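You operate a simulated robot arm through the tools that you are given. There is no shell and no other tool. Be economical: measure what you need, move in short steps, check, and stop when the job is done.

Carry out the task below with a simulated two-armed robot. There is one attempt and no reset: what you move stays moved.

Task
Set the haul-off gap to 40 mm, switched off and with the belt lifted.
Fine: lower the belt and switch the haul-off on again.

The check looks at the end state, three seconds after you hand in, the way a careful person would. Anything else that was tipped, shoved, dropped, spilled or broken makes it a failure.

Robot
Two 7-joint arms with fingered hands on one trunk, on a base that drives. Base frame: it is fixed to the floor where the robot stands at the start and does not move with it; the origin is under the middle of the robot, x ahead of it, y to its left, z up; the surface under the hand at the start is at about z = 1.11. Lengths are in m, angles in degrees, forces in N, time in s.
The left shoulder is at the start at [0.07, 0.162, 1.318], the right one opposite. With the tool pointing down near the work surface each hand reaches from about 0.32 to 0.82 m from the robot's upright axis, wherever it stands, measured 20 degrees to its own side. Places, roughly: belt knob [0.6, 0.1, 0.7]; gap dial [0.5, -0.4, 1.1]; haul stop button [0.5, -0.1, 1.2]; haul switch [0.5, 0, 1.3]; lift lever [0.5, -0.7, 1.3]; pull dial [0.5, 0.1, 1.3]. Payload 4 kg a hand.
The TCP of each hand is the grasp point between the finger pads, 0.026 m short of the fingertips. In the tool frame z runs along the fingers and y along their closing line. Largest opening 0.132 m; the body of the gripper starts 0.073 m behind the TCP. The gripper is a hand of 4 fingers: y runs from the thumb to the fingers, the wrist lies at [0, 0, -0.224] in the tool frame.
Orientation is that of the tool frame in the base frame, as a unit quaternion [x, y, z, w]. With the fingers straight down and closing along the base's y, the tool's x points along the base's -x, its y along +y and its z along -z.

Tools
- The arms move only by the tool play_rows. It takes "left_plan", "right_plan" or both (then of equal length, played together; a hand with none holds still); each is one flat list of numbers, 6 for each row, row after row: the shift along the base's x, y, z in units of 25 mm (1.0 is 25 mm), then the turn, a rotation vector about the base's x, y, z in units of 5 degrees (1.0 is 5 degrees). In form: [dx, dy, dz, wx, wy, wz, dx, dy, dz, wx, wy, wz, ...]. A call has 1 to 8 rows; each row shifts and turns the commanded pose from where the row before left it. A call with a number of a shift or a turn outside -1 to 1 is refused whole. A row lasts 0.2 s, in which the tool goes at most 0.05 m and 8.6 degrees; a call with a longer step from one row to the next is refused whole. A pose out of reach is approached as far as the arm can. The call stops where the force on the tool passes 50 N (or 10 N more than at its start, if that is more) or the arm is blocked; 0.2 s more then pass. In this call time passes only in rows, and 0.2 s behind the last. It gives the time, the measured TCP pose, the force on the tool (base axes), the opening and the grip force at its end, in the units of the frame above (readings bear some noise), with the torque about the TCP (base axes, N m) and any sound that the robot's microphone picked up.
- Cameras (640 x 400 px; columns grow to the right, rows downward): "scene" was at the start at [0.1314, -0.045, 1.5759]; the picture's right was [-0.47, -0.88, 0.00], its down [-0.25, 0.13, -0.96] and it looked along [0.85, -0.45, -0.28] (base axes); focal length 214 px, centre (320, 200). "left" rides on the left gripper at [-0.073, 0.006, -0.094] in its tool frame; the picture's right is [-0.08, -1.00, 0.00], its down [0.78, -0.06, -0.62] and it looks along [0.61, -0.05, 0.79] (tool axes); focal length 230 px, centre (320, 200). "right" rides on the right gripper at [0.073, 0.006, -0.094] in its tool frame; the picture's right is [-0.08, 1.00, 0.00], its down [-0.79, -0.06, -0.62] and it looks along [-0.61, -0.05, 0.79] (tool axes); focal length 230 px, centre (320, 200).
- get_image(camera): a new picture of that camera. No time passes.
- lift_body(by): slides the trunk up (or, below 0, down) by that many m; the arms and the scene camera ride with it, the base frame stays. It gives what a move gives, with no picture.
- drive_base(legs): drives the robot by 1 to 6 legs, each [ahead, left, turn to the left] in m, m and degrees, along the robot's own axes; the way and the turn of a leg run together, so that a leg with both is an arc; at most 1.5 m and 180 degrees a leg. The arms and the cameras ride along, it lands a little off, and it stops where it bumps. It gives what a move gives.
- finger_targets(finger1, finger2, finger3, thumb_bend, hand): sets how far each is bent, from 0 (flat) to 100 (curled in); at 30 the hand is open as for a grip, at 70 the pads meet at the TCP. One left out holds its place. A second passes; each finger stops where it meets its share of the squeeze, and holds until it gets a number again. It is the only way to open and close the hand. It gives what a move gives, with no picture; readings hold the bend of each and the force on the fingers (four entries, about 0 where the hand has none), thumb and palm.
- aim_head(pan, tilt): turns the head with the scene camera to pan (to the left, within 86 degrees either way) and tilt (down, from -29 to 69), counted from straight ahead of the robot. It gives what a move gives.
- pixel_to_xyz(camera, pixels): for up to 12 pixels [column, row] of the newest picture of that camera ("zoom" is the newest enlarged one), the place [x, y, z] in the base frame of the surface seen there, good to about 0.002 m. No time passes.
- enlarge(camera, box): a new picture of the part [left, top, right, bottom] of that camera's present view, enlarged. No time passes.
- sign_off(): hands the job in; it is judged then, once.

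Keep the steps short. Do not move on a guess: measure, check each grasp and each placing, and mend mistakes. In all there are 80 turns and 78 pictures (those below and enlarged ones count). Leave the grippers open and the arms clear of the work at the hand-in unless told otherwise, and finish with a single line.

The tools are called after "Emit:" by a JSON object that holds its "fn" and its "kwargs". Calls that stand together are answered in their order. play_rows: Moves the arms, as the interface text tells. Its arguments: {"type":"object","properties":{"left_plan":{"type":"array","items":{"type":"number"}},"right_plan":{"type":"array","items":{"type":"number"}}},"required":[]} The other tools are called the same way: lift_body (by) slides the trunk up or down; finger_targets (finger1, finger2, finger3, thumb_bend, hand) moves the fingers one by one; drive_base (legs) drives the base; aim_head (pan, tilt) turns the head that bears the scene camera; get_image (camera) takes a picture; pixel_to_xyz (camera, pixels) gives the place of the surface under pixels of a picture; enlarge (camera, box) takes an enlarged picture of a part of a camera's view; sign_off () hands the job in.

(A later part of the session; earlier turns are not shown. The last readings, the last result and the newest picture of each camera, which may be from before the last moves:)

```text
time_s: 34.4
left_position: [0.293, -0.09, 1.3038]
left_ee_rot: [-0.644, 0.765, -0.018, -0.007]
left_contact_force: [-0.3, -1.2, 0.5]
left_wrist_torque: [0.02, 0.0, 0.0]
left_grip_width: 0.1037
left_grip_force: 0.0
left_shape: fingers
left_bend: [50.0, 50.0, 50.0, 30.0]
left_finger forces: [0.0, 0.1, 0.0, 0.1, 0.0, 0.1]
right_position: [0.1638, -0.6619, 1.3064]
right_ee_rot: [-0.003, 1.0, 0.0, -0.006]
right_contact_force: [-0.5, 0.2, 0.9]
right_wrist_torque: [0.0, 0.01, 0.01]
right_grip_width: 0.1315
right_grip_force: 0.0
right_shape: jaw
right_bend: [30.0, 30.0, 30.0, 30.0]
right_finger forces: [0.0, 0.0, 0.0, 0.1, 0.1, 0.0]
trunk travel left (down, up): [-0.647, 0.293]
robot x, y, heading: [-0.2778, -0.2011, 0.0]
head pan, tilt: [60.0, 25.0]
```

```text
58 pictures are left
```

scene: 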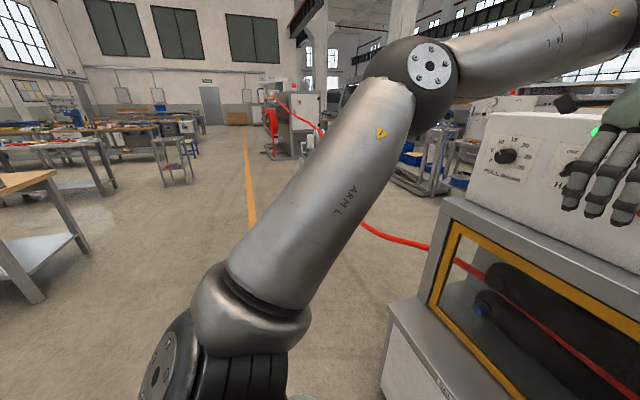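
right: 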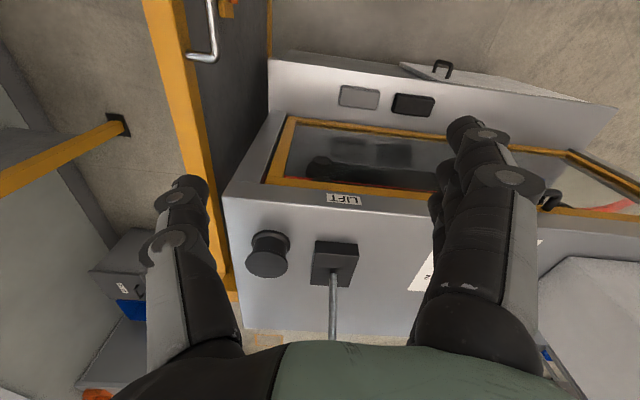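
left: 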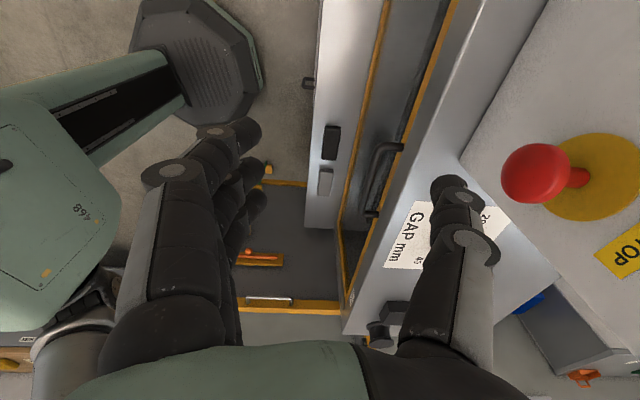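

I'll take the positions of the shoulder, elbow and forearm from this picture.

Emit:
{"fn": "pixel_to_xyz", "kwargs": {"camera": "scene", "pixels": [[430, 65], [250, 310], [160, 375], [340, 185], [590, 35], [500, 65], [395, 90], [270, 270], [615, 150], [636, 12]]}}

```text
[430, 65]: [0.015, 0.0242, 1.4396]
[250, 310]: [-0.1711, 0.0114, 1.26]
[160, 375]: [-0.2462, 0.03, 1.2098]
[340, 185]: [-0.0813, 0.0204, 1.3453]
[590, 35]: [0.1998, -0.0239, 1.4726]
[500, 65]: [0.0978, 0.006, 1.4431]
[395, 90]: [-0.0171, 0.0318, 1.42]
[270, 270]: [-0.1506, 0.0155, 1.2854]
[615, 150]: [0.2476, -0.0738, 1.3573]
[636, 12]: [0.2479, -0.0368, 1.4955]
```

I'll probe with small there-and-back steps; each unreachable row is reported separately. All of it happens in free air.

Emit:
{"fn": "play_rows", "kwargs": {"left_plan": [1, 0, 0, 0, 0, 0, -1, 0, 0, 0, 0, 0, 0, 1, 0, 0, 0, 0, 0, -1, 0, 0, 0, 0, 0, 0, 1, 0, 0, 0, 0, 0, -1, 0, 0, 0, -1, 0, 0, 0, 0, 0, 1, 0, 0, 0, 0, 0], "right_plan": [1, 0, 0, 0, 0, 0, -1, 0, 0, 0, 0, 0, 0, 1, 0, 0, 0, 0, 0, -1, 0, 0, 0, 0, 0, 0, 1, 0, 0, 0, 0, 0, -1, 0, 0, 0, -1, 0, 0, 0, 0, 0, 1, 0, 0, 0, 0, 0]}}

Emit:
{"fn": "play_rows", "kwargs": {"left_plan": [0, 0, 0, 0, 0, -1, 0, 0, 0, 0, 0, -1, 0, 0, 0, 0, 1, 0, 0, 0, 0, 0, -1, 0, 0, 0, 0, 1, 0, 0, 0, 0, 0, -1, 0, 0, 0, 0, 0, -1, 0, 0, 0, 0, 0, 1, 0, 0], "right_plan": [0, 0, 0, 0, 0, -1, 0, 0, 0, 0, 0, 1, 0, 0, 0, 0, 0, 1, 0, 0, 0, 0, 0, -1, 0, 0, 0, 1, 0, 0, 0, 0, 0, -1, 0, 0, 0, 0, 0, -1, 0, 0, 0, 0, 0, 1, 0, 0]}}

```text
time_s: 36.2
left_position: [0.2828, -0.1068, 1.2962]
left_ee_rot: [-0.644, 0.765, -0.012, -0.007]
left_contact_force: [1.0, 0.3, 0.6]
left_wrist_torque: [-0.02, 0.06, 0.01]
left_grip_width: 0.1037
left_grip_force: 0.0
left_shape: fingers
left_bend: [50.0, 50.0, 50.0, 30.0]
left_finger forces: [0.0, 0.1, 0.0, 0.0, 0.0, 0.0]
left hand out of reach, approached as far as the arm can: row 1, 3
right_position: [0.1692, -0.661, 1.3064]
right_ee_rot: [-0.004, 1.0, 0.001, -0.008]
right_contact_force: [0.0, -0.8, -0.6]
right_wrist_torque: [0.04, 0.04, 0.03]
right_grip_width: 0.1321
right_grip_force: 0.0
right_shape: jaw
right_bend: [30.0, 30.0, 30.0, 30.0]
right_finger forces: [0.1, 0.1, 0.0, 0.0, 0.0, 0.1]
trunk travel left (down, up): [-0.647, 0.293]
robot x, y, heading: [-0.2738, -0.1985, 0.1]
head pan, tilt: [60.0, 25.0]
```

```text
time_s: 38.0
left_position: [0.2656, -0.1308, 1.2982]
left_ee_rot: [-0.574, 0.819, -0.01, -0.004]
left_contact_force: [-0.2, -0.4, 0.9]
left_wrist_torque: [0.08, -0.02, 0.0]
left_grip_width: 0.1034
left_grip_force: 0.0
left_shape: fingers
left_bend: [50.0, 50.0, 50.0, 30.0]
left_finger forces: [0.0, 0.0, 0.0, 0.0, 0.0, 0.0]
left hand out of reach, approached as far as the arm can: row 5
right_position: [0.1659, -0.6615, 1.3201]
right_ee_rot: [-0.002, 1.0, 0.003, -0.006]
right_contact_force: [-0.4, -0.6, -0.7]
right_wrist_torque: [0.04, -0.03, -0.02]
right_grip_width: 0.1319
right_grip_force: 0.1
right_shape: jaw
right_bend: [30.0, 30.0, 30.0, 30.0]
right_finger forces: [0.0, 0.0, 0.1, 0.0, 0.0, 0.0]
right hand out of reach, approached as far as the arm can: row 7
trunk travel left (down, up): [-0.647, 0.293]
robot x, y, heading: [-0.2775, -0.2001, 0.2]
head pan, tilt: [60.0, 25.0]
```

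The left refuses forward and left from here. I'll probe how low the right can go at increasing distance, up to x of about 0.27 and still short of the bench edge.

Emit:
{"fn": "play_rows", "kwargs": {"right_plan": [0, 0, -1, 0, 0, 0, 0, 0, 1, 0, 0, 0, 1, 0, 0, 0, 0, 0, 1, 0, 0, 0, 0, 0, 0, 0, -1, 0, 0, 0, 0, 0, 1, 0, 0, 0, 1, 1, 0, 0, 0, 0, 1, 1, 0, 0, 0, 0], "left_plan": [0, -1, 0, 0, 0, -1, 0, -1, 0, 0, 0, -1, 0, -1, 0, 0, 0, -1, 0, -1, 0, 0, 0, -1, 0, 0, -1, 0, 0, -1, 0, 0, 1, 0, 0, -1, 1, 0, 0, 0, 0, -1, 1, 0, 0, 0, 0, -1]}}

Emit:
{"fn": "aim_head", "kwargs": {"pan": -50, "tilt": 20}}

Emit:
{"fn": "get_image", "kwargs": {"camera": "scene"}}

```text
time_s: 39.8
left_position: [0.3198, -0.2241, 1.2952]
left_ee_rot: [-0.261, 0.965, -0.01, -0.009]
left_contact_force: [0.0, 0.7, -0.4]
left_wrist_torque: [-0.03, 0.02, -0.01]
left_grip_width: 0.1037
left_grip_force: 0.2
left_shape: fingers
left_bend: [50.0, 50.0, 50.0, 30.0]
left_finger forces: [0.1, 0.0, 0.0, 0.1, 0.0, 0.1]
right_position: [0.2713, -0.6042, 1.3353]
right_ee_rot: [-0.002, 1.0, 0.0, -0.007]
right_contact_force: [1.0, 0.3, 0.2]
right_wrist_torque: [0.0, 0.03, -0.03]
right_grip_width: 0.1319
right_grip_force: 0.0
right_shape: jaw
right_bend: [30.0, 30.0, 30.0, 30.0]
right_finger forces: [0.1, 0.0, 0.0, 0.0, 0.0, 0.0]
right hand out of reach, approached as far as the arm can: row 1
trunk travel left (down, up): [-0.647, 0.293]
robot x, y, heading: [-0.2749, -0.2018, -0.0]
head pan, tilt: [60.0, 25.0]
```

```text
time_s: 41.6
left_position: [0.3162, -0.2246, 1.2965]
left_ee_rot: [-0.26, 0.965, -0.01, -0.008]
left_contact_force: [-0.9, -0.8, 0.8]
left_wrist_torque: [0.0, -0.01, 0.01]
left_grip_width: 0.1036
left_grip_force: 0.0
left_shape: fingers
left_bend: [50.0, 50.0, 50.0, 30.0]
left_finger forces: [0.0, 0.1, 0.1, 0.0, 0.0, 0.0]
right_position: [0.2667, -0.6062, 1.3366]
right_ee_rot: [-0.002, 1.0, 0.0, -0.006]
right_contact_force: [1.0, -0.7, 0.2]
right_wrist_torque: [0.0, -0.02, 0.01]
right_grip_width: 0.1319
right_grip_force: 0.0
right_shape: jaw
right_bend: [30.0, 30.0, 30.0, 30.0]
right_finger forces: [0.0, 0.1, 0.1, 0.0, 0.1, 0.1]
trunk travel left (down, up): [-0.647, 0.293]
robot x, y, heading: [-0.2747, -0.1972, 0.1]
head pan, tilt: [-50.0, 20.0]
```

```text
57 pictures are left
```

scene: 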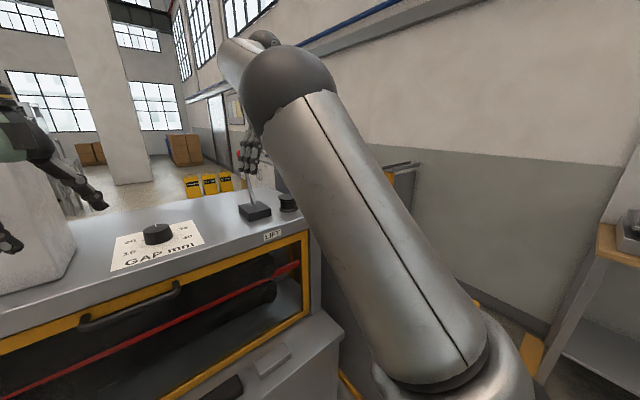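

Useful: the right arm can go lower once farther out, and the left works when the target is to the right of its shoulder. So I'll shift the robot left 0.22 m. The hands stay in front of the bench, with the left at x 0.32 against the stop button at 0.44. Then I'll yaw the left hand back.

Emit:
{"fn": "drive_base", "kwargs": {"legs": [[0, 0.22, 0]]}}

Emit:
{"fn": "play_rows", "kwargs": {"left_plan": [-0.2, -0.2, 0.2, 0, 0, 1, -0.2, -0.2, 0.2, 0, 0, 1, -0.2, -0.2, 0.2, 0, 0, 1, -0.2, -0.2, 0.2, 0, 0, 1, -0.2, -0.2, 0.2, 0, 0, 1, -0.2, -0.2, 0.2, 0, 0, 1, -0.2, -0.2, 0.2, 0, 0, 1, -0.2, -0.2, 0.2, 0, 0, 1]}}

```text
time_s: 43.3
left_position: [0.3172, -0.0046, 1.2978]
left_ee_rot: [-0.261, 0.965, -0.01, -0.01]
left_contact_force: [-0.7, 0.4, 0.3]
left_wrist_torque: [0.02, 0.0, -0.02]
left_grip_width: 0.1036
left_grip_force: 0.0
left_shape: fingers
left_bend: [50.0, 50.0, 50.0, 30.0]
left_finger forces: [0.0, 0.1, 0.1, 0.1, 0.0, 0.0]
right_position: [0.2678, -0.386, 1.3358]
right_ee_rot: [-0.003, 1.0, 0.0, -0.006]
right_contact_force: [0.7, 0.4, -0.2]
right_wrist_torque: [0.01, -0.02, 0.0]
right_grip_width: 0.1316
right_grip_force: 0.1
right_shape: jaw
right_bend: [30.0, 30.0, 30.0, 30.0]
right_finger forces: [0.1, 0.1, 0.0, 0.1, 0.0, 0.0]
trunk travel left (down, up): [-0.647, 0.293]
robot x, y, heading: [-0.2767, 0.0216, 0.3]
head pan, tilt: [-50.0, 20.0]
```

```text
time_s: 45.1
left_position: [0.2769, -0.0429, 1.3367]
left_ee_rot: [-0.576, 0.817, -0.013, -0.005]
left_contact_force: [-1.0, 0.6, 0.1]
left_wrist_torque: [-0.01, 0.03, -0.01]
left_grip_width: 0.1039
left_grip_force: 0.1
left_shape: fingers
left_bend: [50.0, 50.0, 50.0, 30.0]
left_finger forces: [0.0, 0.1, 0.0, 0.0, 0.1, 0.1]
right_position: [0.2669, -0.385, 1.3364]
right_ee_rot: [-0.004, 1.0, 0.0, -0.007]
right_contact_force: [1.1, 1.3, 0.4]
right_wrist_torque: [0.0, 0.01, -0.01]
right_grip_width: 0.132
right_grip_force: 0.1
right_shape: jaw
right_bend: [30.0, 30.0, 30.0, 30.0]
right_finger forces: [0.0, 0.1, 0.0, 0.0, 0.0, 0.0]
trunk travel left (down, up): [-0.647, 0.293]
robot x, y, heading: [-0.2787, 0.0224, 0.1]
head pan, tilt: [-50.0, 20.0]
```

All rows were reached. I'll finish the yaw, drive 0.1 m forward (the thumb then reaches about x 0.45 against the bar at 0.486) and aim the head at the switch.

Emit:
{"fn": "play_rows", "kwargs": {"left_plan": [0, 0, 0, 0, 0, 0.9, 0, 0, 0, 0, 0, 0.9]}}

Emit:
{"fn": "drive_base", "kwargs": {"legs": [[0.1, 0, 0]]}}

Emit:
{"fn": "aim_head", "kwargs": {"pan": 0, "tilt": 15}}

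Emit:
{"fn": "get_image", "kwargs": {"camera": "scene"}}

Emit:
{"fn": "get_image", "kwargs": {"camera": "left"}}

```text
time_s: 45.7
left_position: [0.2761, -0.0425, 1.3363]
left_ee_rot: [-0.638, 0.77, -0.014, -0.003]
left_contact_force: [0.0, 0.0, 0.3]
left_wrist_torque: [-0.01, -0.02, 0.0]
left_grip_width: 0.1034
left_grip_force: 0.0
left_shape: fingers
left_bend: [50.0, 50.0, 50.0, 30.0]
left_finger forces: [0.0, 0.1, 0.0, 0.0, 0.0, 0.1]
right_position: [0.2678, -0.386, 1.3356]
right_ee_rot: [-0.003, 1.0, 0.0, -0.005]
right_contact_force: [-0.2, -0.4, 1.2]
right_wrist_torque: [0.02, -0.02, 0.0]
right_grip_width: 0.1318
right_grip_force: 0.0
right_shape: jaw
right_bend: [30.0, 30.0, 30.0, 30.0]
right_finger forces: [0.1, 0.0, 0.1, 0.0, 0.0, 0.1]
trunk travel left (down, up): [-0.647, 0.293]
robot x, y, heading: [-0.2778, 0.0189, 0.3]
head pan, tilt: [-50.0, 20.0]
```

```text
time_s: 46.9
left_position: [0.3747, -0.0444, 1.3384]
left_ee_rot: [-0.637, 0.771, -0.014, -0.003]
left_contact_force: [0.2, -0.5, -0.3]
left_wrist_torque: [0.02, 0.03, -0.03]
left_grip_width: 0.1036
left_grip_force: 0.0
left_shape: fingers
left_bend: [50.0, 50.0, 50.0, 30.0]
left_finger forces: [0.0, 0.0, 0.0, 0.0, 0.0, 0.1]
right_position: [0.3634, -0.3874, 1.3369]
right_ee_rot: [-0.003, 1.0, 0.001, -0.005]
right_contact_force: [0.2, -0.2, -0.1]
right_wrist_torque: [-0.01, 0.0, -0.04]
right_grip_width: 0.1319
right_grip_force: 0.0
right_shape: jaw
right_bend: [30.0, 30.0, 30.0, 30.0]
right_finger forces: [0.1, 0.0, 0.0, 0.0, 0.1, 0.1]
trunk travel left (down, up): [-0.647, 0.293]
robot x, y, heading: [-0.1786, 0.0243, 0.1]
head pan, tilt: [-50.0, 20.0]
```

```text
time_s: 48.1
left_position: [0.3765, -0.0419, 1.3372]
left_ee_rot: [-0.637, 0.771, -0.014, -0.004]
left_contact_force: [-0.9, -0.3, 0.0]
left_wrist_torque: [-0.02, -0.01, 0.01]
left_grip_width: 0.1036
left_grip_force: 0.0
left_shape: fingers
left_bend: [50.0, 50.0, 50.0, 30.0]
left_finger forces: [0.0, 0.0, 0.0, 0.0, 0.0, 0.1]
right_position: [0.3666, -0.3866, 1.3355]
right_ee_rot: [-0.003, 1.0, 0.0, -0.006]
right_contact_force: [0.3, -0.6, -0.5]
right_wrist_torque: [0.0, -0.01, 0.01]
right_grip_width: 0.1321
right_grip_force: 0.1
right_shape: jaw
right_bend: [30.0, 30.0, 30.0, 30.0]
right_finger forces: [0.0, 0.1, 0.1, 0.0, 0.1, 0.1]
trunk travel left (down, up): [-0.647, 0.293]
robot x, y, heading: [-0.1765, 0.0191, 0.2]
head pan, tilt: [0.0, 15.0]
```

```text
56 pictures are left
```

scene: 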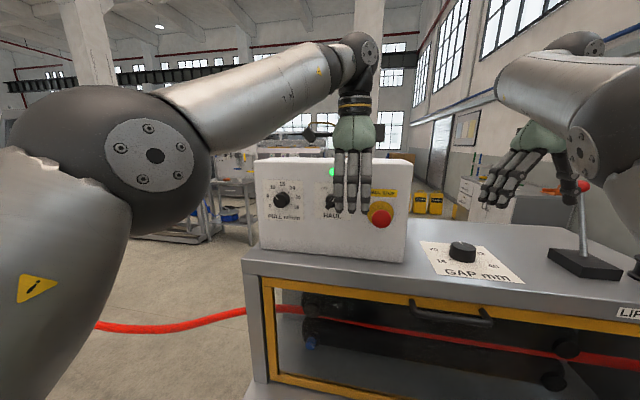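

```text
55 pictures are left
```

left: 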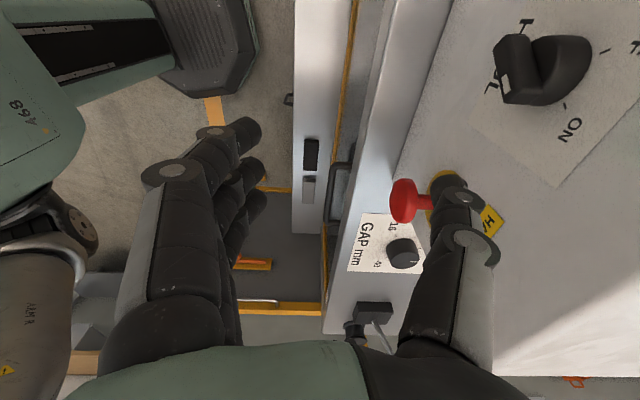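

The left camera now sees the switch bar and the thumb, whose tip is near (455,195). I'll measure the thumb tip and the bar.

Emit:
{"fn": "pixel_to_xyz", "kwargs": {"camera": "left", "pixels": [[455, 190], [465, 197], [470, 245], [440, 200], [480, 200], [505, 75], [520, 40], [515, 95], [585, 60], [405, 200], [430, 185], [560, 70]]}}

Emit:
{"fn": "enlarge", "kwargs": {"camera": "left", "box": [380, 0, 640, 260]}}

```text
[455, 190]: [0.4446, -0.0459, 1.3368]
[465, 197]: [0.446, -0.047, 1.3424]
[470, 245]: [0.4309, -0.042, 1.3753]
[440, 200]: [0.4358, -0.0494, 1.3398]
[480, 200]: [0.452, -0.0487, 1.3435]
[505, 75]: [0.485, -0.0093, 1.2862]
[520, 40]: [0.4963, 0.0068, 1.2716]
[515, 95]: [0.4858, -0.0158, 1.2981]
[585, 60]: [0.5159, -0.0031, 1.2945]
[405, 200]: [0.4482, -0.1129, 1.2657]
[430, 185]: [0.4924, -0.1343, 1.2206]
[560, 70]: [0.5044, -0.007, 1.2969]
```

```text
1.54 times, centred on (510, 130) of left
```

zoom: 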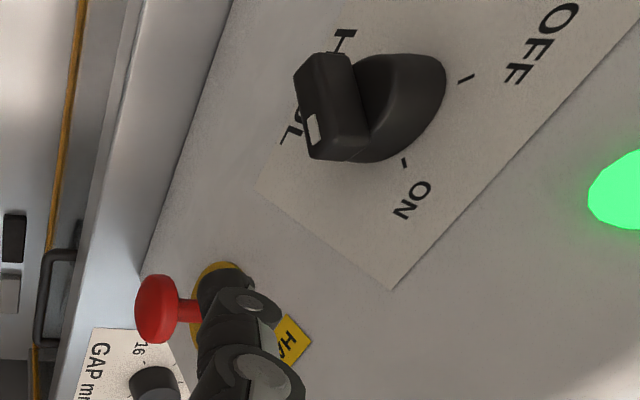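

The thumb's left face is about 4 mm right of the TCP and its front about 75 mm ahead. I'll move to TCP (0.427, -0.042, 1.311), so the thumb hangs just right of the bar's upper end, and check.

Emit:
{"fn": "play_rows", "kwargs": {"left_plan": [0, 0, -0.52, 0, 0, 0, 0, 0, -0.52, 0, 0, 0, 0.7, 0, 0, 0, 0, 0, 0.7, 0, 0, 0, 0, 0, 0.6, 0, 0, 0, 0, 0]}}

Emit:
{"fn": "get_image", "kwargs": {"camera": "left"}}

Emit:
{"fn": "enlarge", "kwargs": {"camera": "scene", "box": [250, 130, 420, 250]}}

```text
time_s: 49.3
left_position: [0.4129, -0.0377, 1.3052]
left_ee_rot: [-0.636, 0.771, -0.015, -0.003]
left_contact_force: [-0.2, -0.4, -0.8]
left_wrist_torque: [-0.01, -0.02, 0.02]
left_grip_width: 0.1035
left_grip_force: 0.0
left_shape: fingers
left_bend: [50.0, 50.0, 50.0, 30.0]
left_finger forces: [0.1, 0.0, 0.0, 0.1, 0.0, 0.0]
left hand out of reach, approached as far as the arm can: row 4, 5
right_position: [0.3656, -0.3848, 1.3369]
right_ee_rot: [-0.002, 1.0, 0.0, -0.006]
right_contact_force: [-0.1, 0.4, 0.6]
right_wrist_torque: [0.01, 0.01, 0.01]
right_grip_width: 0.1319
right_grip_force: 0.1
right_shape: jaw
right_bend: [30.0, 30.0, 30.0, 30.0]
right_finger forces: [0.1, 0.0, 0.0, 0.0, 0.0, 0.1]
trunk travel left (down, up): [-0.647, 0.293]
robot x, y, heading: [-0.1811, 0.0229, 0.1]
head pan, tilt: [0.0, 15.0]
```

```text
53 pictures are left
```

left: 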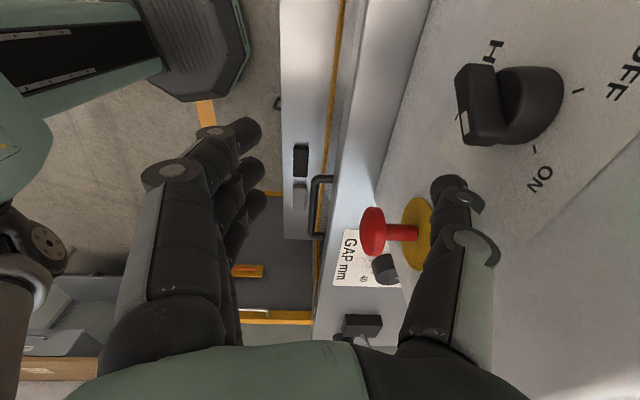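

```text
3.33 times, centred on (335, 190) of scene
```

zoom: 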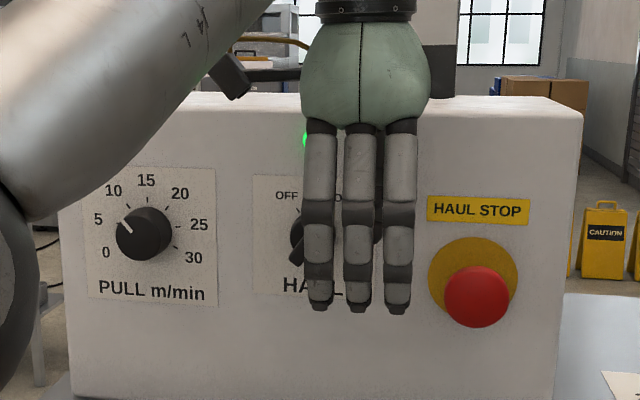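

Reach ran out at x 0.413. I'll draw the hand back 30 mm, drive 40 mm forward and re-approach.

Emit:
{"fn": "play_rows", "kwargs": {"left_plan": [-0.8, -0.2, 0.2, 0, 0, 0, -0.8, -0.2, 0, 0, 0, 0]}}

Emit:
{"fn": "drive_base", "kwargs": {"legs": [[0.04, 0, 0]]}}

```text
time_s: 49.9
left_position: [0.3711, -0.0482, 1.3105]
left_ee_rot: [-0.637, 0.771, -0.014, -0.003]
left_contact_force: [-0.2, -0.6, 0.2]
left_wrist_torque: [0.02, 0.0, -0.01]
left_grip_width: 0.1033
left_grip_force: 0.1
left_shape: fingers
left_bend: [50.0, 50.0, 50.0, 30.0]
left_finger forces: [0.1, 0.0, 0.0, 0.1, 0.1, 0.1]
right_position: [0.3645, -0.3851, 1.3371]
right_ee_rot: [-0.002, 1.0, 0.0, -0.005]
right_contact_force: [0.2, 0.1, 0.3]
right_wrist_torque: [0.0, -0.01, -0.01]
right_grip_width: 0.1318
right_grip_force: 0.0
right_shape: jaw
right_bend: [30.0, 30.0, 30.0, 30.0]
right_finger forces: [0.0, 0.0, 0.0, 0.0, 0.1, 0.0]
trunk travel left (down, up): [-0.647, 0.293]
robot x, y, heading: [-0.1753, 0.0186, -0.0]
head pan, tilt: [0.0, 15.0]
```

```text
time_s: 50.7
left_position: [0.4065, -0.048, 1.3128]
left_ee_rot: [-0.637, 0.771, -0.015, -0.001]
left_contact_force: [-0.9, 0.7, -0.2]
left_wrist_torque: [0.0, -0.06, -0.01]
left_grip_width: 0.1036
left_grip_force: 0.0
left_shape: fingers
left_bend: [50.0, 50.0, 50.0, 30.0]
left_finger forces: [0.0, 0.0, 0.0, 0.0, 0.0, 0.0]
right_position: [0.4005, -0.3858, 1.3393]
right_ee_rot: [-0.002, 1.0, 0.0, -0.002]
right_contact_force: [-1.5, -0.8, 0.5]
right_wrist_torque: [-0.02, -0.03, -0.03]
right_grip_width: 0.1317
right_grip_force: 0.1
right_shape: jaw
right_bend: [30.0, 30.0, 30.0, 30.0]
right_finger forces: [0.0, 0.0, 0.0, 0.0, 0.0, 0.0]
trunk travel left (down, up): [-0.647, 0.293]
robot x, y, heading: [-0.1434, 0.0202, 0.2]
head pan, tilt: [0.0, 15.0]
```

The TCP is at 0.407. I'll go forward 20 mm and check.

Emit:
{"fn": "play_rows", "kwargs": {"left_plan": [0.4, 0, 0, 0, 0, 0, 0.4, 0, 0, 0, 0, 0]}}

Emit:
{"fn": "get_image", "kwargs": {"camera": "left"}}

Emit:
{"fn": "pixel_to_xyz", "kwargs": {"camera": "left", "pixels": [[455, 190], [465, 197], [480, 200], [440, 190], [450, 180]]}}

```text
time_s: 51.3
left_position: [0.43, -0.048, 1.3115]
left_ee_rot: [-0.636, 0.771, -0.014, -0.002]
left_contact_force: [-4.2, -0.1, 1.5]
left_wrist_torque: [0.0, -0.05, 0.0]
left_grip_width: 0.1006
left_grip_force: 1.9
left_shape: fingers
left_bend: [50.0, 50.0, 50.0, 31.0]
left_finger forces: [0.0, 0.0, 0.0, 0.0, 4.5, 0.0]
right_position: [0.4035, -0.386, 1.3373]
right_ee_rot: [-0.002, 1.0, 0.0, -0.004]
right_contact_force: [0.5, 0.1, 0.4]
right_wrist_torque: [0.01, 0.01, 0.05]
right_grip_width: 0.1318
right_grip_force: 0.1
right_shape: jaw
right_bend: [30.0, 30.0, 30.0, 30.0]
right_finger forces: [0.0, 0.0, 0.1, 0.1, 0.0, 0.0]
trunk travel left (down, up): [-0.647, 0.293]
robot x, y, heading: [-0.1385, 0.0184, 0.0]
head pan, tilt: [0.0, 15.0]
```

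```text
51 pictures are left
```

left: 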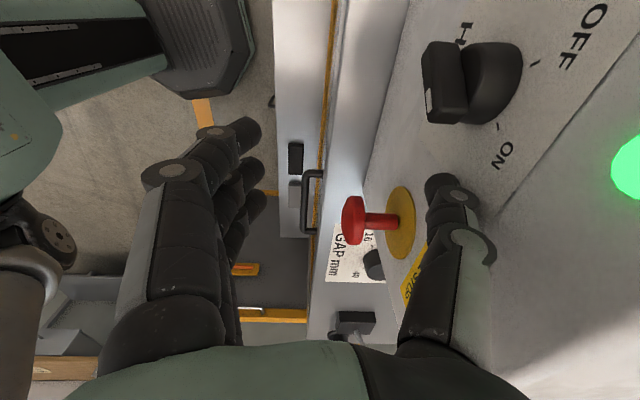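

```text
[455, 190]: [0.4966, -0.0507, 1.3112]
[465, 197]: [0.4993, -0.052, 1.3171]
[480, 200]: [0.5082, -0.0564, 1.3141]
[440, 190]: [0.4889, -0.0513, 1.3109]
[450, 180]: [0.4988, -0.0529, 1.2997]
```

The thumb touches the panel lightly (4.5 N). I'll back it off 5 mm, then push the bar's upper end left in small steps along the panel.

Emit:
{"fn": "play_rows", "kwargs": {"left_plan": [-0.2, 0, 0, 0, 0, 0, 0.05, 0.3, 0, 0, 0, 0, 0.05, 0.3, 0, 0, 0, 0, 0.06, 0.3, 0, 0, 0, 0, 0.06, 0.3, 0, 0, 0, 0, 0.06, 0.3, 0, 0, 0, 0]}}

Emit:
{"fn": "get_image", "kwargs": {"camera": "left"}}

```text
time_s: 52.7
left_position: [0.4329, -0.0142, 1.3097]
left_ee_rot: [-0.636, 0.771, -0.013, -0.003]
left_contact_force: [-2.3, -6.1, 1.7]
left_wrist_torque: [-0.11, -0.09, -0.42]
left_grip_width: 0.1036
left_grip_force: 3.9
left_shape: fingers
left_bend: [50.0, 50.0, 50.0, 30.0]
left_finger forces: [0.0, 0.0, 0.0, 0.1, 7.2, 0.0]
right_position: [0.4036, -0.3887, 1.336]
right_ee_rot: [-0.003, 1.0, 0.0, -0.004]
right_contact_force: [-0.9, -1.1, -0.5]
right_wrist_torque: [0.02, 0.03, -0.04]
right_grip_width: 0.132
right_grip_force: 0.1
right_shape: jaw
right_bend: [30.0, 30.0, 30.0, 30.0]
right_finger forces: [0.1, 0.0, 0.1, 0.0, 0.0, 0.1]
trunk travel left (down, up): [-0.647, 0.293]
robot x, y, heading: [-0.1425, 0.0192, 0.2]
head pan, tilt: [0.0, 15.0]
```

```text
50 pictures are left
```

left: 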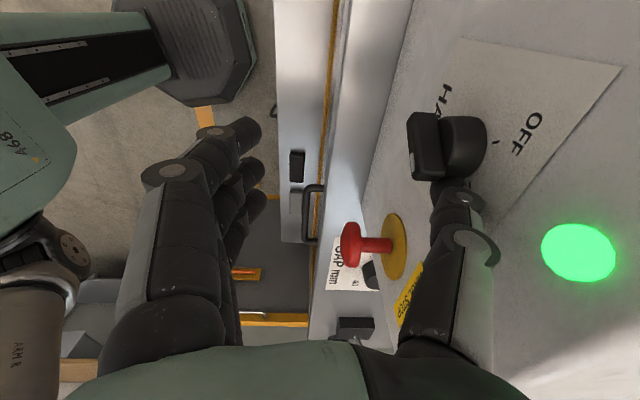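

Contact is made (6 N) and the bar is moving. I'll continue left in small steps.

Emit:
{"fn": "play_rows", "kwargs": {"left_plan": [0.05, 0.3, 0, 0, 0, 0, 0.05, 0.3, 0, 0, 0, 0]}}

Emit:
{"fn": "get_image", "kwargs": {"camera": "left"}}

```text
time_s: 53.3
left_position: [0.4313, 0.0043, 1.316]
left_ee_rot: [-0.637, 0.771, -0.018, -0.001]
left_contact_force: [-8.9, -5.6, 23.3]
left_wrist_torque: [-0.47, -1.74, -0.61]
left_grip_width: 0.1079
left_grip_force: 12.8
left_shape: fingers
left_bend: [50.0, 50.0, 50.0, 29.0]
left_finger forces: [0.0, 0.0, 0.1, 0.0, 26.4, 0.1]
right_position: [0.4003, -0.3855, 1.3387]
right_ee_rot: [-0.002, 1.0, -0.001, -0.003]
right_contact_force: [0.0, -0.3, -0.4]
right_wrist_torque: [0.01, 0.01, -0.01]
right_grip_width: 0.1321
right_grip_force: 0.1
right_shape: jaw
right_bend: [30.0, 30.0, 30.0, 30.0]
right_finger forces: [0.1, 0.0, 0.0, 0.1, 0.0, 0.1]
trunk travel left (down, up): [-0.647, 0.293]
robot x, y, heading: [-0.1402, 0.021, 0.3]
head pan, tilt: [0.0, 15.0]
```

```text
49 pictures are left
```

left: 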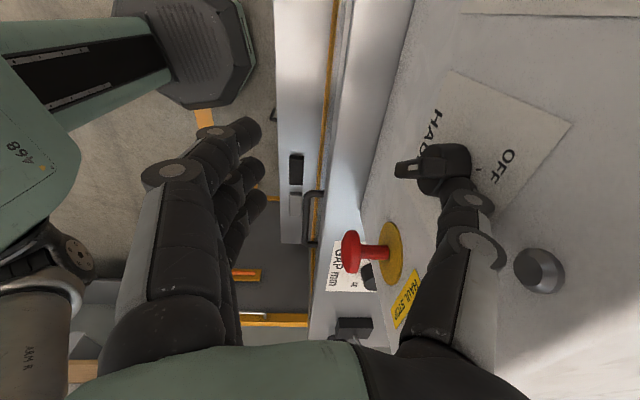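

The lamp is now dark. The thumb presses down on the bar with 23 N, so I'll ease up, retreat from the panel and look.

Emit:
{"fn": "play_rows", "kwargs": {"left_plan": [0, -0.1, 0.5, 0, 0, 0, -0.5, -0.2, 0.5, 0, 0, 0, -1, -0.4, 0.3, 0, 0, 0, -1, -0.4, 0, 0, 0, 0]}}

Emit:
{"fn": "enlarge", "kwargs": {"camera": "left", "box": [380, 0, 640, 260]}}

```text
time_s: 54.3
left_position: [0.3739, -0.0238, 1.3432]
left_ee_rot: [-0.638, 0.77, -0.014, -0.003]
left_contact_force: [-0.9, -0.5, 0.3]
left_wrist_torque: [-0.01, -0.01, 0.01]
left_grip_width: 0.1043
left_grip_force: 0.0
left_shape: fingers
left_bend: [50.0, 50.0, 50.0, 30.0]
left_finger forces: [0.0, 0.1, 0.1, 0.0, 0.1, 0.0]
right_position: [0.4044, -0.3856, 1.3362]
right_ee_rot: [-0.003, 1.0, -0.001, -0.005]
right_contact_force: [-0.9, 1.2, -0.1]
right_wrist_torque: [0.01, -0.01, 0.0]
right_grip_width: 0.1319
right_grip_force: 0.3
right_shape: jaw
right_bend: [30.0, 30.0, 30.0, 30.0]
right_finger forces: [0.0, 0.0, 0.1, 0.0, 0.0, 0.0]
trunk travel left (down, up): [-0.647, 0.293]
robot x, y, heading: [-0.1398, 0.0205, 0.0]
head pan, tilt: [0.0, 15.0]
```

```text
1.54 times, centred on (510, 130) of left
```

zoom: 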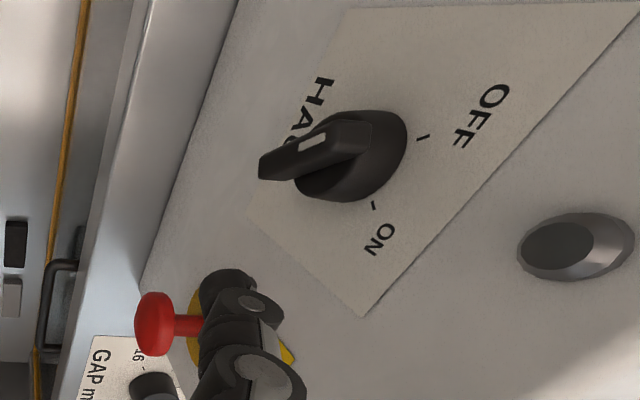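

The switch is at OFF and the lamp is dark. Next is the lever. I'll retract the left hand away from the stop button and raise the right, then drive right so the right arm reaches the lever.

Emit:
{"fn": "play_rows", "kwargs": {"left_plan": [-1, 0, 0.4, 0, 0, 0, -1, 0, 0.4, 0, 0, 0, -1, 0, 0.4, 0, 0, 0, -1, 0, 0.4, 0, 0, 0], "right_plan": [-0.5, 0, 1, 0, 0, 0, -0.5, 0, 1, 0, 0, 0, -0.5, 0, 1, 0, 0, 0, 0, 0, 1, 0, 0, 0]}}

Emit:
{"fn": "drive_base", "kwargs": {"legs": [[0, -0.37, 0]]}}

Emit:
{"fn": "aim_head", "kwargs": {"pan": -25, "tilt": 15}}

Emit:
{"fn": "get_image", "kwargs": {"camera": "scene"}}

Emit:
{"fn": "get_image", "kwargs": {"camera": "right"}}

```text
time_s: 55.3
left_position: [0.2703, -0.0236, 1.3835]
left_ee_rot: [-0.637, 0.771, -0.015, -0.003]
left_contact_force: [0.5, 0.1, 0.6]
left_wrist_torque: [0.0, -0.04, -0.02]
left_grip_width: 0.1043
left_grip_force: 0.1
left_shape: fingers
left_bend: [50.0, 50.0, 50.0, 30.0]
left_finger forces: [0.1, 0.0, 0.0, 0.0, 0.1, 0.0]
right_position: [0.3519, -0.3881, 1.4182]
right_ee_rot: [-0.003, 1.0, -0.002, -0.003]
right_contact_force: [-0.4, 0.6, 0.8]
right_wrist_torque: [-0.01, -0.02, 0.03]
right_grip_width: 0.1318
right_grip_force: 0.0
right_shape: jaw
right_bend: [30.0, 30.0, 30.0, 30.0]
right_finger forces: [0.1, 0.0, 0.1, 0.0, 0.0, 0.0]
right hand out of reach, approached as far as the arm can: row 3, 4
trunk travel left (down, up): [-0.647, 0.293]
robot x, y, heading: [-0.1343, 0.0188, 0.0]
head pan, tilt: [0.0, 15.0]
```

```text
time_s: 57.7
left_position: [0.2752, -0.3904, 1.3836]
left_ee_rot: [-0.637, 0.771, -0.015, -0.004]
left_contact_force: [0.5, 0.2, -0.3]
left_wrist_torque: [-0.02, 0.0, 0.02]
left_grip_width: 0.1043
left_grip_force: 0.1
left_shape: fingers
left_bend: [50.0, 50.0, 50.0, 30.0]
left_finger forces: [0.1, 0.0, 0.0, 0.1, 0.0, 0.0]
right_position: [0.3553, -0.7548, 1.4159]
right_ee_rot: [-0.003, 1.0, -0.004, -0.003]
right_contact_force: [-0.9, 0.2, 0.3]
right_wrist_torque: [-0.05, -0.01, 0.04]
right_grip_width: 0.132
right_grip_force: 0.1
right_shape: jaw
right_bend: [30.0, 30.0, 30.0, 30.0]
right_finger forces: [0.0, 0.0, 0.1, 0.0, 0.0, 0.0]
trunk travel left (down, up): [-0.647, 0.293]
robot x, y, heading: [-0.1404, -0.3473, 0.1]
head pan, tilt: [0.0, 15.0]
```

```text
time_s: 58.6
left_position: [0.2749, -0.39, 1.3841]
left_ee_rot: [-0.638, 0.77, -0.014, -0.004]
left_contact_force: [-0.3, 0.3, 0.1]
left_wrist_torque: [0.0, -0.01, -0.02]
left_grip_width: 0.1042
left_grip_force: 0.1
left_shape: fingers
left_bend: [50.0, 50.0, 50.0, 30.0]
left_finger forces: [0.1, 0.0, 0.0, 0.0, 0.1, 0.1]
right_position: [0.3558, -0.7566, 1.4162]
right_ee_rot: [-0.004, 1.0, -0.002, -0.004]
right_contact_force: [-1.0, -0.1, 0.9]
right_wrist_torque: [0.0, 0.0, -0.02]
right_grip_width: 0.1322
right_grip_force: 0.2
right_shape: jaw
right_bend: [30.0, 30.0, 30.0, 30.0]
right_finger forces: [0.0, 0.0, 0.0, 0.1, 0.0, 0.0]
trunk travel left (down, up): [-0.647, 0.293]
robot x, y, heading: [-0.1355, -0.3459, 0.2]
head pan, tilt: [-25.0, 15.0]
```

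```text
47 pictures are left
```

scene: 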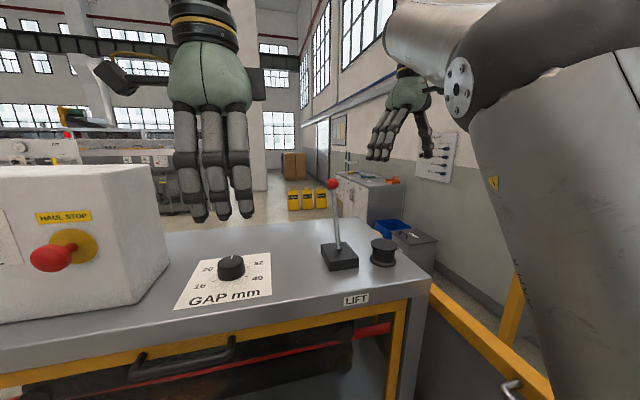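

```text
46 pictures are left
```

right: 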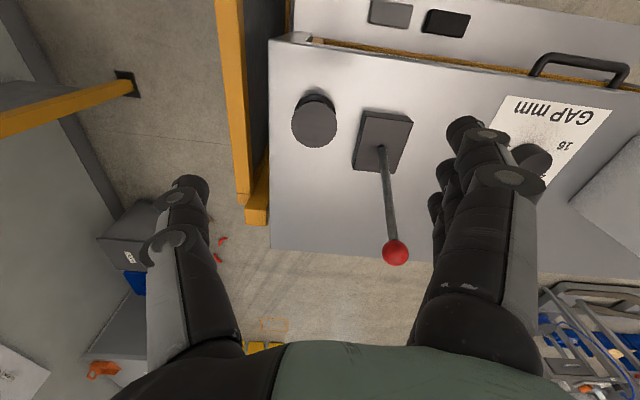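

I'll measure the ball at (396,252), the rod and the base.

Emit:
{"fn": "pixel_to_xyz", "kwargs": {"camera": "right", "pixels": [[396, 252], [390, 215], [383, 160], [362, 115], [410, 122], [355, 165], [400, 168], [315, 120]]}}

Emit:
{"fn": "pixel_to_xyz", "kwargs": {"camera": "scene", "pixels": [[333, 184], [329, 184], [337, 225], [230, 262], [354, 300]]}}

```text
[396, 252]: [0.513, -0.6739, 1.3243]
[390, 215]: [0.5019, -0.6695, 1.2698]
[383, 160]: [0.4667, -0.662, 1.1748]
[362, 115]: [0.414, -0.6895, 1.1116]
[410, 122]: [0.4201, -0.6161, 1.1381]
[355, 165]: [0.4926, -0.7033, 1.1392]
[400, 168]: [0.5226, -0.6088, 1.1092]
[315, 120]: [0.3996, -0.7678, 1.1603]
```

```text
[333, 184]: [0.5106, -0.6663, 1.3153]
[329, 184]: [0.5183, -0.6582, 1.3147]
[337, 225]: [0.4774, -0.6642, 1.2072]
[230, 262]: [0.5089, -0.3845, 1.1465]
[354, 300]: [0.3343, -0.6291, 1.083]
```

The ball centre is about (0.52, -0.668, 1.317), and the lever leans about 20° away along the bench. I'll move the open right hand above the ball with fingertips 4 cm above it.

Emit:
{"fn": "play_rows", "kwargs": {"right_plan": [0.94, 0.51, -0.1, 0, 0, 0, 0.94, 0.51, -0.1, 0, 0, 0, 0.94, 0.51, -0.1, 0, 0, 0, 0.94, 0.51, -0.1, 0, 0, 0, 0.94, 0.51, -0.1, 0, 0, 0, 0.94, 0.51, -0.1, 0, 0, 0, 0.94, 0.51, -0.1, 0, 0, 0]}}

Emit:
{"fn": "get_image", "kwargs": {"camera": "right"}}

```text
time_s: 60.2
left_position: [0.2751, -0.3907, 1.3833]
left_ee_rot: [-0.638, 0.77, -0.014, -0.003]
left_contact_force: [0.5, -0.2, 0.9]
left_wrist_torque: [0.0, 0.0, 0.02]
left_grip_width: 0.1042
left_grip_force: 0.1
left_shape: fingers
left_bend: [50.0, 50.0, 50.0, 30.0]
left_finger forces: [0.1, 0.0, 0.1, 0.0, 0.0, 0.0]
right_position: [0.3659, -0.7644, 1.4137]
right_ee_rot: [-0.003, 1.0, -0.003, -0.003]
right_contact_force: [-0.6, 0.9, -0.4]
right_wrist_torque: [0.0, 0.01, 0.01]
right_grip_width: 0.1319
right_grip_force: 0.1
right_shape: jaw
right_bend: [30.0, 30.0, 30.0, 30.0]
right_finger forces: [0.0, 0.0, 0.1, 0.0, 0.1, 0.0]
right hand out of reach, approached as far as the arm can: row 1, 2, 3, 4, 5, 6, 7
trunk travel left (down, up): [-0.647, 0.293]
robot x, y, heading: [-0.1383, -0.3436, 0.4]
head pan, tilt: [-25.0, 15.0]
```

```text
45 pictures are left
```

right: 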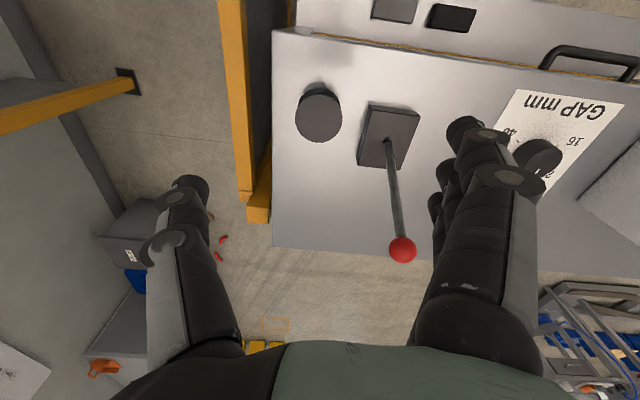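

The outer limit is reached at this height. I'll raise the trunk 0.05 and drive 0.09 forward; the fingertips stay above 1.38, clear of the ball top at 1.331.

Emit:
{"fn": "lift_body", "kwargs": {"by": 0.05}}

Emit:
{"fn": "drive_base", "kwargs": {"legs": [[0.09, 0, 0]]}}

Emit:
{"fn": "play_rows", "kwargs": {"right_plan": [0, 0.5, -0.5, 0, 0, 0, 0, 0.5, -0.5, 0, 0, 0, 0.6, 0.7, 0, 0, 0, 0, 0.7, 0.7, 0, 0, 0, 0, 0.7, 0.7, 0, 0, 0, 0, 0.7, 0.7, -0.4, 0, 0, 0]}}

```text
time_s: 61.1
left_position: [0.2753, -0.3904, 1.4321]
left_ee_rot: [-0.638, 0.77, -0.014, -0.002]
left_contact_force: [0.1, 1.0, -0.3]
left_wrist_torque: [0.0, 0.0, 0.0]
left_grip_width: 0.1042
left_grip_force: 0.1
left_shape: fingers
left_bend: [50.0, 50.0, 50.0, 30.0]
left_finger forces: [0.0, 0.0, 0.0, 0.0, 0.0, 0.0]
right_position: [0.3651, -0.7635, 1.462]
right_ee_rot: [-0.003, 1.0, -0.004, -0.003]
right_contact_force: [-0.6, -0.2, -0.6]
right_wrist_torque: [0.01, -0.03, 0.01]
right_grip_width: 0.1319
right_grip_force: 0.2
right_shape: jaw
right_bend: [30.0, 30.0, 30.0, 30.0]
right_finger forces: [0.0, 0.0, 0.0, 0.1, 0.0, 0.1]
trunk travel left (down, up): [-0.697, 0.243]
robot x, y, heading: [-0.1382, -0.3491, 0.1]
head pan, tilt: [-25.0, 15.0]
```

```text
time_s: 62.2
left_position: [0.3586, -0.3912, 1.4347]
left_ee_rot: [-0.636, 0.771, -0.016, -0.002]
left_contact_force: [0.5, 0.4, 0.2]
left_wrist_torque: [-0.02, -0.04, -0.01]
left_grip_width: 0.1039
left_grip_force: 0.1
left_shape: fingers
left_bend: [50.0, 50.0, 50.0, 30.0]
left_finger forces: [0.0, 0.0, 0.0, 0.1, 0.1, 0.0]
right_position: [0.448, -0.7631, 1.4648]
right_ee_rot: [-0.003, 1.0, -0.002, 0.0]
right_contact_force: [-0.8, 0.0, -0.8]
right_wrist_torque: [0.01, -0.04, -0.01]
right_grip_width: 0.1317
right_grip_force: 0.1
right_shape: jaw
right_bend: [30.0, 30.0, 30.0, 30.0]
right_finger forces: [0.0, 0.1, 0.0, 0.0, 0.0, 0.0]
trunk travel left (down, up): [-0.697, 0.243]
robot x, y, heading: [-0.0516, -0.3488, 0.2]
head pan, tilt: [-25.0, 15.0]
```

```text
time_s: 63.6
left_position: [0.3654, -0.392, 1.4328]
left_ee_rot: [-0.637, 0.771, -0.014, -0.003]
left_contact_force: [0.0, 0.0, 0.1]
left_wrist_torque: [0.0, 0.01, 0.02]
left_grip_width: 0.1045
left_grip_force: 0.0
left_shape: fingers
left_bend: [50.0, 50.0, 50.0, 30.0]
left_finger forces: [0.0, 0.0, 0.0, 0.1, 0.0, 0.0]
right_position: [0.4688, -0.727, 1.4357]
right_ee_rot: [-0.003, 1.0, -0.004, -0.003]
right_contact_force: [-0.8, 0.8, -0.6]
right_wrist_torque: [0.0, 0.01, 0.01]
right_grip_width: 0.1319
right_grip_force: 0.1
right_shape: jaw
right_bend: [30.0, 30.0, 30.0, 30.0]
right_finger forces: [0.1, 0.0, 0.0, 0.0, 0.0, 0.0]
right hand out of reach, approached as far as the arm can: row 3, 4, 5, 6
trunk travel left (down, up): [-0.697, 0.243]
robot x, y, heading: [-0.0518, -0.3485, -0.0]
head pan, tilt: [-25.0, 15.0]
```

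At the outer edge again (0.665 m). I'll drive 0.05 forward (base x back near 0, where it started), then position over the ball.

Emit:
{"fn": "drive_base", "kwargs": {"legs": [[0.05, 0, 0]]}}

Emit:
{"fn": "play_rows", "kwargs": {"right_plan": [0, 0.8, -0.2, 0, 0, 0, 0, 0.8, -0.3, 0, 0, 0, 0, 0.8, -0.5, 0, 0, 0, 0, 0, -0.5, 0, 0, 0]}}

Emit:
{"fn": "get_image", "kwargs": {"camera": "right"}}

```text
time_s: 64.6
left_position: [0.3921, -0.3933, 1.433]
left_ee_rot: [-0.635, 0.773, -0.014, -0.003]
left_contact_force: [0.5, 0.8, -0.2]
left_wrist_torque: [0.01, 0.05, 0.01]
left_grip_width: 0.1042
left_grip_force: 0.1
left_shape: fingers
left_bend: [50.0, 50.0, 50.0, 30.0]
left_finger forces: [0.0, 0.1, 0.0, 0.1, 0.0, 0.0]
right_position: [0.4944, -0.7278, 1.4373]
right_ee_rot: [0.0, 1.0, -0.005, -0.002]
right_contact_force: [0.6, -0.8, 0.2]
right_wrist_torque: [0.03, 0.06, -0.02]
right_grip_width: 0.1321
right_grip_force: 0.1
right_shape: jaw
right_bend: [30.0, 30.0, 30.0, 30.0]
right_finger forces: [0.0, 0.0, 0.0, 0.0, 0.1, 0.0]
trunk travel left (down, up): [-0.697, 0.243]
robot x, y, heading: [-0.0234, -0.3441, -0.2]
head pan, tilt: [-25.0, 15.0]
stopped in leg 1: the robot was blocked; the commanded pose is now the measured one
```

```text
time_s: 65.6
left_position: [0.3887, -0.3925, 1.434]
left_ee_rot: [-0.635, 0.772, -0.015, -0.003]
left_contact_force: [0.1, 0.5, 0.8]
left_wrist_torque: [-0.01, 0.0, 0.0]
left_grip_width: 0.1044
left_grip_force: 0.1
left_shape: fingers
left_bend: [50.0, 50.0, 50.0, 30.0]
left_finger forces: [0.0, 0.1, 0.0, 0.1, 0.0, 0.0]
right_position: [0.4774, -0.6962, 1.4045]
right_ee_rot: [0.0, 1.0, -0.005, 0.0]
right_contact_force: [-0.1, -0.2, -0.2]
right_wrist_torque: [-0.02, 0.0, 0.0]
right_grip_width: 0.1321
right_grip_force: 0.1
right_shape: jaw
right_bend: [30.0, 30.0, 30.0, 30.0]
right_finger forces: [0.0, 0.1, 0.0, 0.0, 0.0, 0.1]
right hand out of reach, approached as far as the arm can: row 1, 2, 3
trunk travel left (down, up): [-0.697, 0.243]
robot x, y, heading: [-0.0225, -0.3466, -0.2]
head pan, tilt: [-25.0, 15.0]
```

```text
44 pictures are left
```

right: 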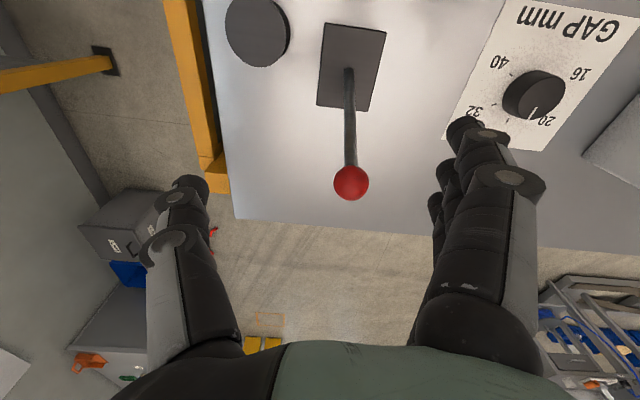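

The base stopped against the bench at x -0.023, so I won't push further that way. The hand straddles the ball in y (ball at pixel (351,183)). Lower positions reach farther, so I'll go down first and then ease forward and left around the ball.

Emit:
{"fn": "play_rows", "kwargs": {"right_plan": [0, 0.2, -0.8, 0, 0, 0, 0, 0.3, -0.8, 0, 0, 0, 0.3, 0.3, -0.8, 0, 0, 0, 0.5, 0.3, -0.4, 0, 0, 0, 0.5, 0, -0.2, 0, 0, 0, 0.4, 0, 0, 0, 0, 0]}}

Emit:
{"fn": "get_image", "kwargs": {"camera": "right"}}

```text
time_s: 67.0
left_position: [0.3897, -0.3919, 1.4337]
left_ee_rot: [-0.635, 0.772, -0.014, -0.002]
left_contact_force: [-0.6, 0.1, 0.5]
left_wrist_torque: [-0.03, 0.01, -0.01]
left_grip_width: 0.1042
left_grip_force: 0.0
left_shape: fingers
left_bend: [50.0, 50.0, 50.0, 30.0]
left_finger forces: [0.0, 0.0, 0.0, 0.0, 0.0, 0.0]
right_position: [0.5138, -0.7033, 1.3412]
right_ee_rot: [-0.001, 1.0, -0.008, -0.002]
right_contact_force: [-0.5, 0.4, 0.1]
right_wrist_torque: [0.01, -0.02, 0.0]
right_grip_width: 0.1319
right_grip_force: 0.1
right_shape: jaw
right_bend: [30.0, 30.0, 30.0, 30.0]
right_finger forces: [0.1, 0.0, 0.1, 0.0, 0.0, 0.0]
right hand out of reach, approached as far as the arm can: row 2, 3, 4, 5, 6
trunk travel left (down, up): [-0.697, 0.243]
robot x, y, heading: [-0.0213, -0.346, -0.1]
head pan, tilt: [-25.0, 15.0]
```

```text
43 pictures are left
```

right: 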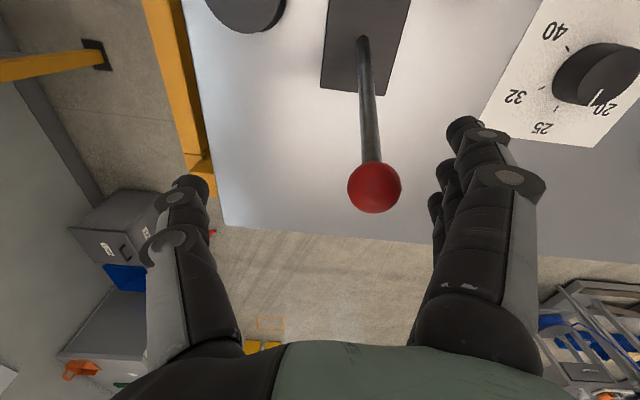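

The ball is off-centre by about 35 mm toward the fingers, with the hand at the right height and depth. I'll shift the base left 33 mm to centre it, easing off the bench slightly.

Emit:
{"fn": "drive_base", "kwargs": {"legs": [[-0.005, 0.034, 0]]}}

Emit:
{"fn": "play_rows", "kwargs": {"right_plan": [0, 0, -0.4, 0, 0, 0, 0.2, 0, -0.4, 0, 0, 0]}}

Emit:
{"fn": "get_image", "kwargs": {"camera": "right"}}

Emit:
{"fn": "pixel_to_xyz", "kwargs": {"camera": "right", "pixels": [[345, 160], [345, 175], [340, 150], [360, 165]]}}

```text
time_s: 67.8
left_position: [0.3843, -0.3673, 1.4321]
left_ee_rot: [-0.634, 0.773, -0.012, -0.001]
left_contact_force: [0.4, -1.3, -0.4]
left_wrist_torque: [0.03, -0.02, 0.01]
left_grip_width: 0.1042
left_grip_force: 0.1
left_shape: fingers
left_bend: [50.0, 50.0, 50.0, 30.0]
left_finger forces: [0.0, 0.0, 0.0, 0.0, 0.0, 0.1]
right_position: [0.5086, -0.6785, 1.3399]
right_ee_rot: [0.001, 1.0, -0.003, -0.003]
right_contact_force: [0.2, -0.4, -0.4]
right_wrist_torque: [0.06, 0.0, -0.02]
right_grip_width: 0.1318
right_grip_force: 0.0
right_shape: jaw
right_bend: [30.0, 30.0, 30.0, 30.0]
right_finger forces: [0.1, 0.1, 0.0, 0.0, 0.1, 0.0]
trunk travel left (down, up): [-0.697, 0.243]
robot x, y, heading: [-0.0288, -0.3096, -0.1]
head pan, tilt: [-25.0, 15.0]
```

```text
time_s: 68.4
left_position: [0.3849, -0.3635, 1.4335]
left_ee_rot: [-0.634, 0.773, -0.012, -0.002]
left_contact_force: [-0.2, -0.1, -0.2]
left_wrist_torque: [0.05, -0.01, 0.0]
left_grip_width: 0.1041
left_grip_force: 0.1
left_shape: fingers
left_bend: [50.0, 50.0, 50.0, 30.0]
left_finger forces: [0.0, 0.0, 0.1, 0.0, 0.0, 0.0]
right_position: [0.5152, -0.6795, 1.3262]
right_ee_rot: [0.002, 1.0, -0.008, -0.004]
right_contact_force: [0.6, -0.3, 0.4]
right_wrist_torque: [0.01, 0.01, 0.03]
right_grip_width: 0.1318
right_grip_force: 0.1
right_shape: jaw
right_bend: [30.0, 30.0, 30.0, 30.0]
right_finger forces: [0.0, 0.1, 0.0, 0.1, 0.0, 0.1]
right hand out of reach, approached as far as the arm can: row 2
trunk travel left (down, up): [-0.697, 0.243]
robot x, y, heading: [-0.0287, -0.3123, -0.0]
head pan, tilt: [-25.0, 15.0]
```

```text
42 pictures are left
```

right: 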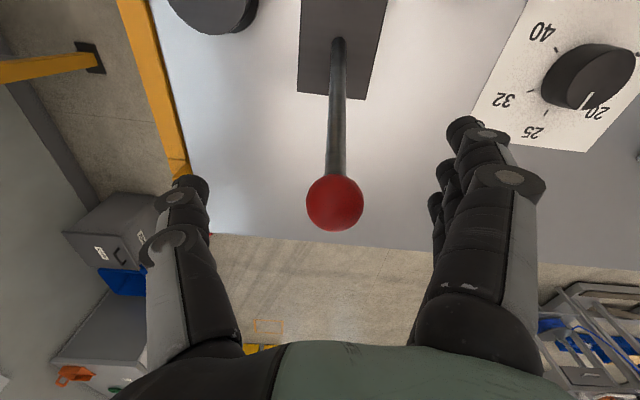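

```text
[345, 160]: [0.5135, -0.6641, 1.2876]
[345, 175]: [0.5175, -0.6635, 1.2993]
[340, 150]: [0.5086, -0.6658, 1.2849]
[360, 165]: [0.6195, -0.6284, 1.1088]
```

The ball is centred between the digits. I'll close on it.

Emit:
{"fn": "finger_targets", "kwargs": {"hand": "right", "finger1": 66, "finger2": 66, "finger3": 66, "thumb_bend": 66}}

Emit:
{"fn": "get_image", "kwargs": {"camera": "right"}}

```text
time_s: 69.4
left_position: [0.384, -0.3588, 1.434]
left_ee_rot: [-0.634, 0.773, -0.015, -0.003]
left_contact_force: [-0.5, 0.7, 0.6]
left_wrist_torque: [0.0, 0.02, 0.02]
left_grip_width: 0.104
left_grip_force: 0.0
left_shape: fingers
left_bend: [50.0, 50.0, 50.0, 30.0]
left_finger forces: [0.0, 0.0, 0.1, 0.0, 0.0, 0.0]
right_position: [0.5143, -0.6737, 1.327]
right_ee_rot: [0.001, 1.0, -0.009, -0.004]
right_contact_force: [-1.2, 5.8, -2.2]
right_wrist_torque: [0.09, 0.07, 0.09]
right_grip_width: 0.0251
right_grip_force: 4.5
right_shape: fingers
right_bend: [66.0, 63.0, 62.0, 65.0]
right_finger forces: [0.0, 3.2, 3.4, 0.1, 1.9, 0.1]
trunk travel left (down, up): [-0.697, 0.243]
robot x, y, heading: [-0.0308, -0.3125, -0.3]
head pan, tilt: [-25.0, 15.0]
```

```text
41 pictures are left
```

right: 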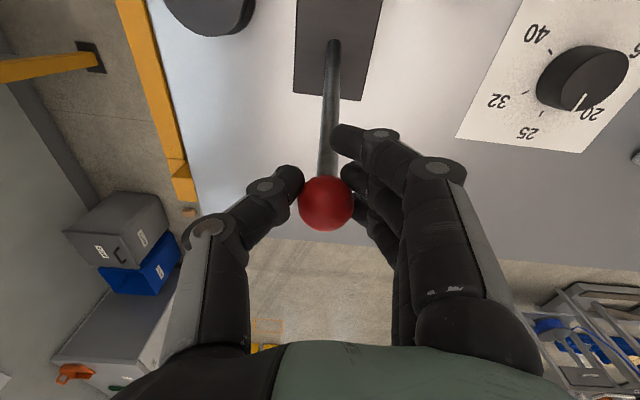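

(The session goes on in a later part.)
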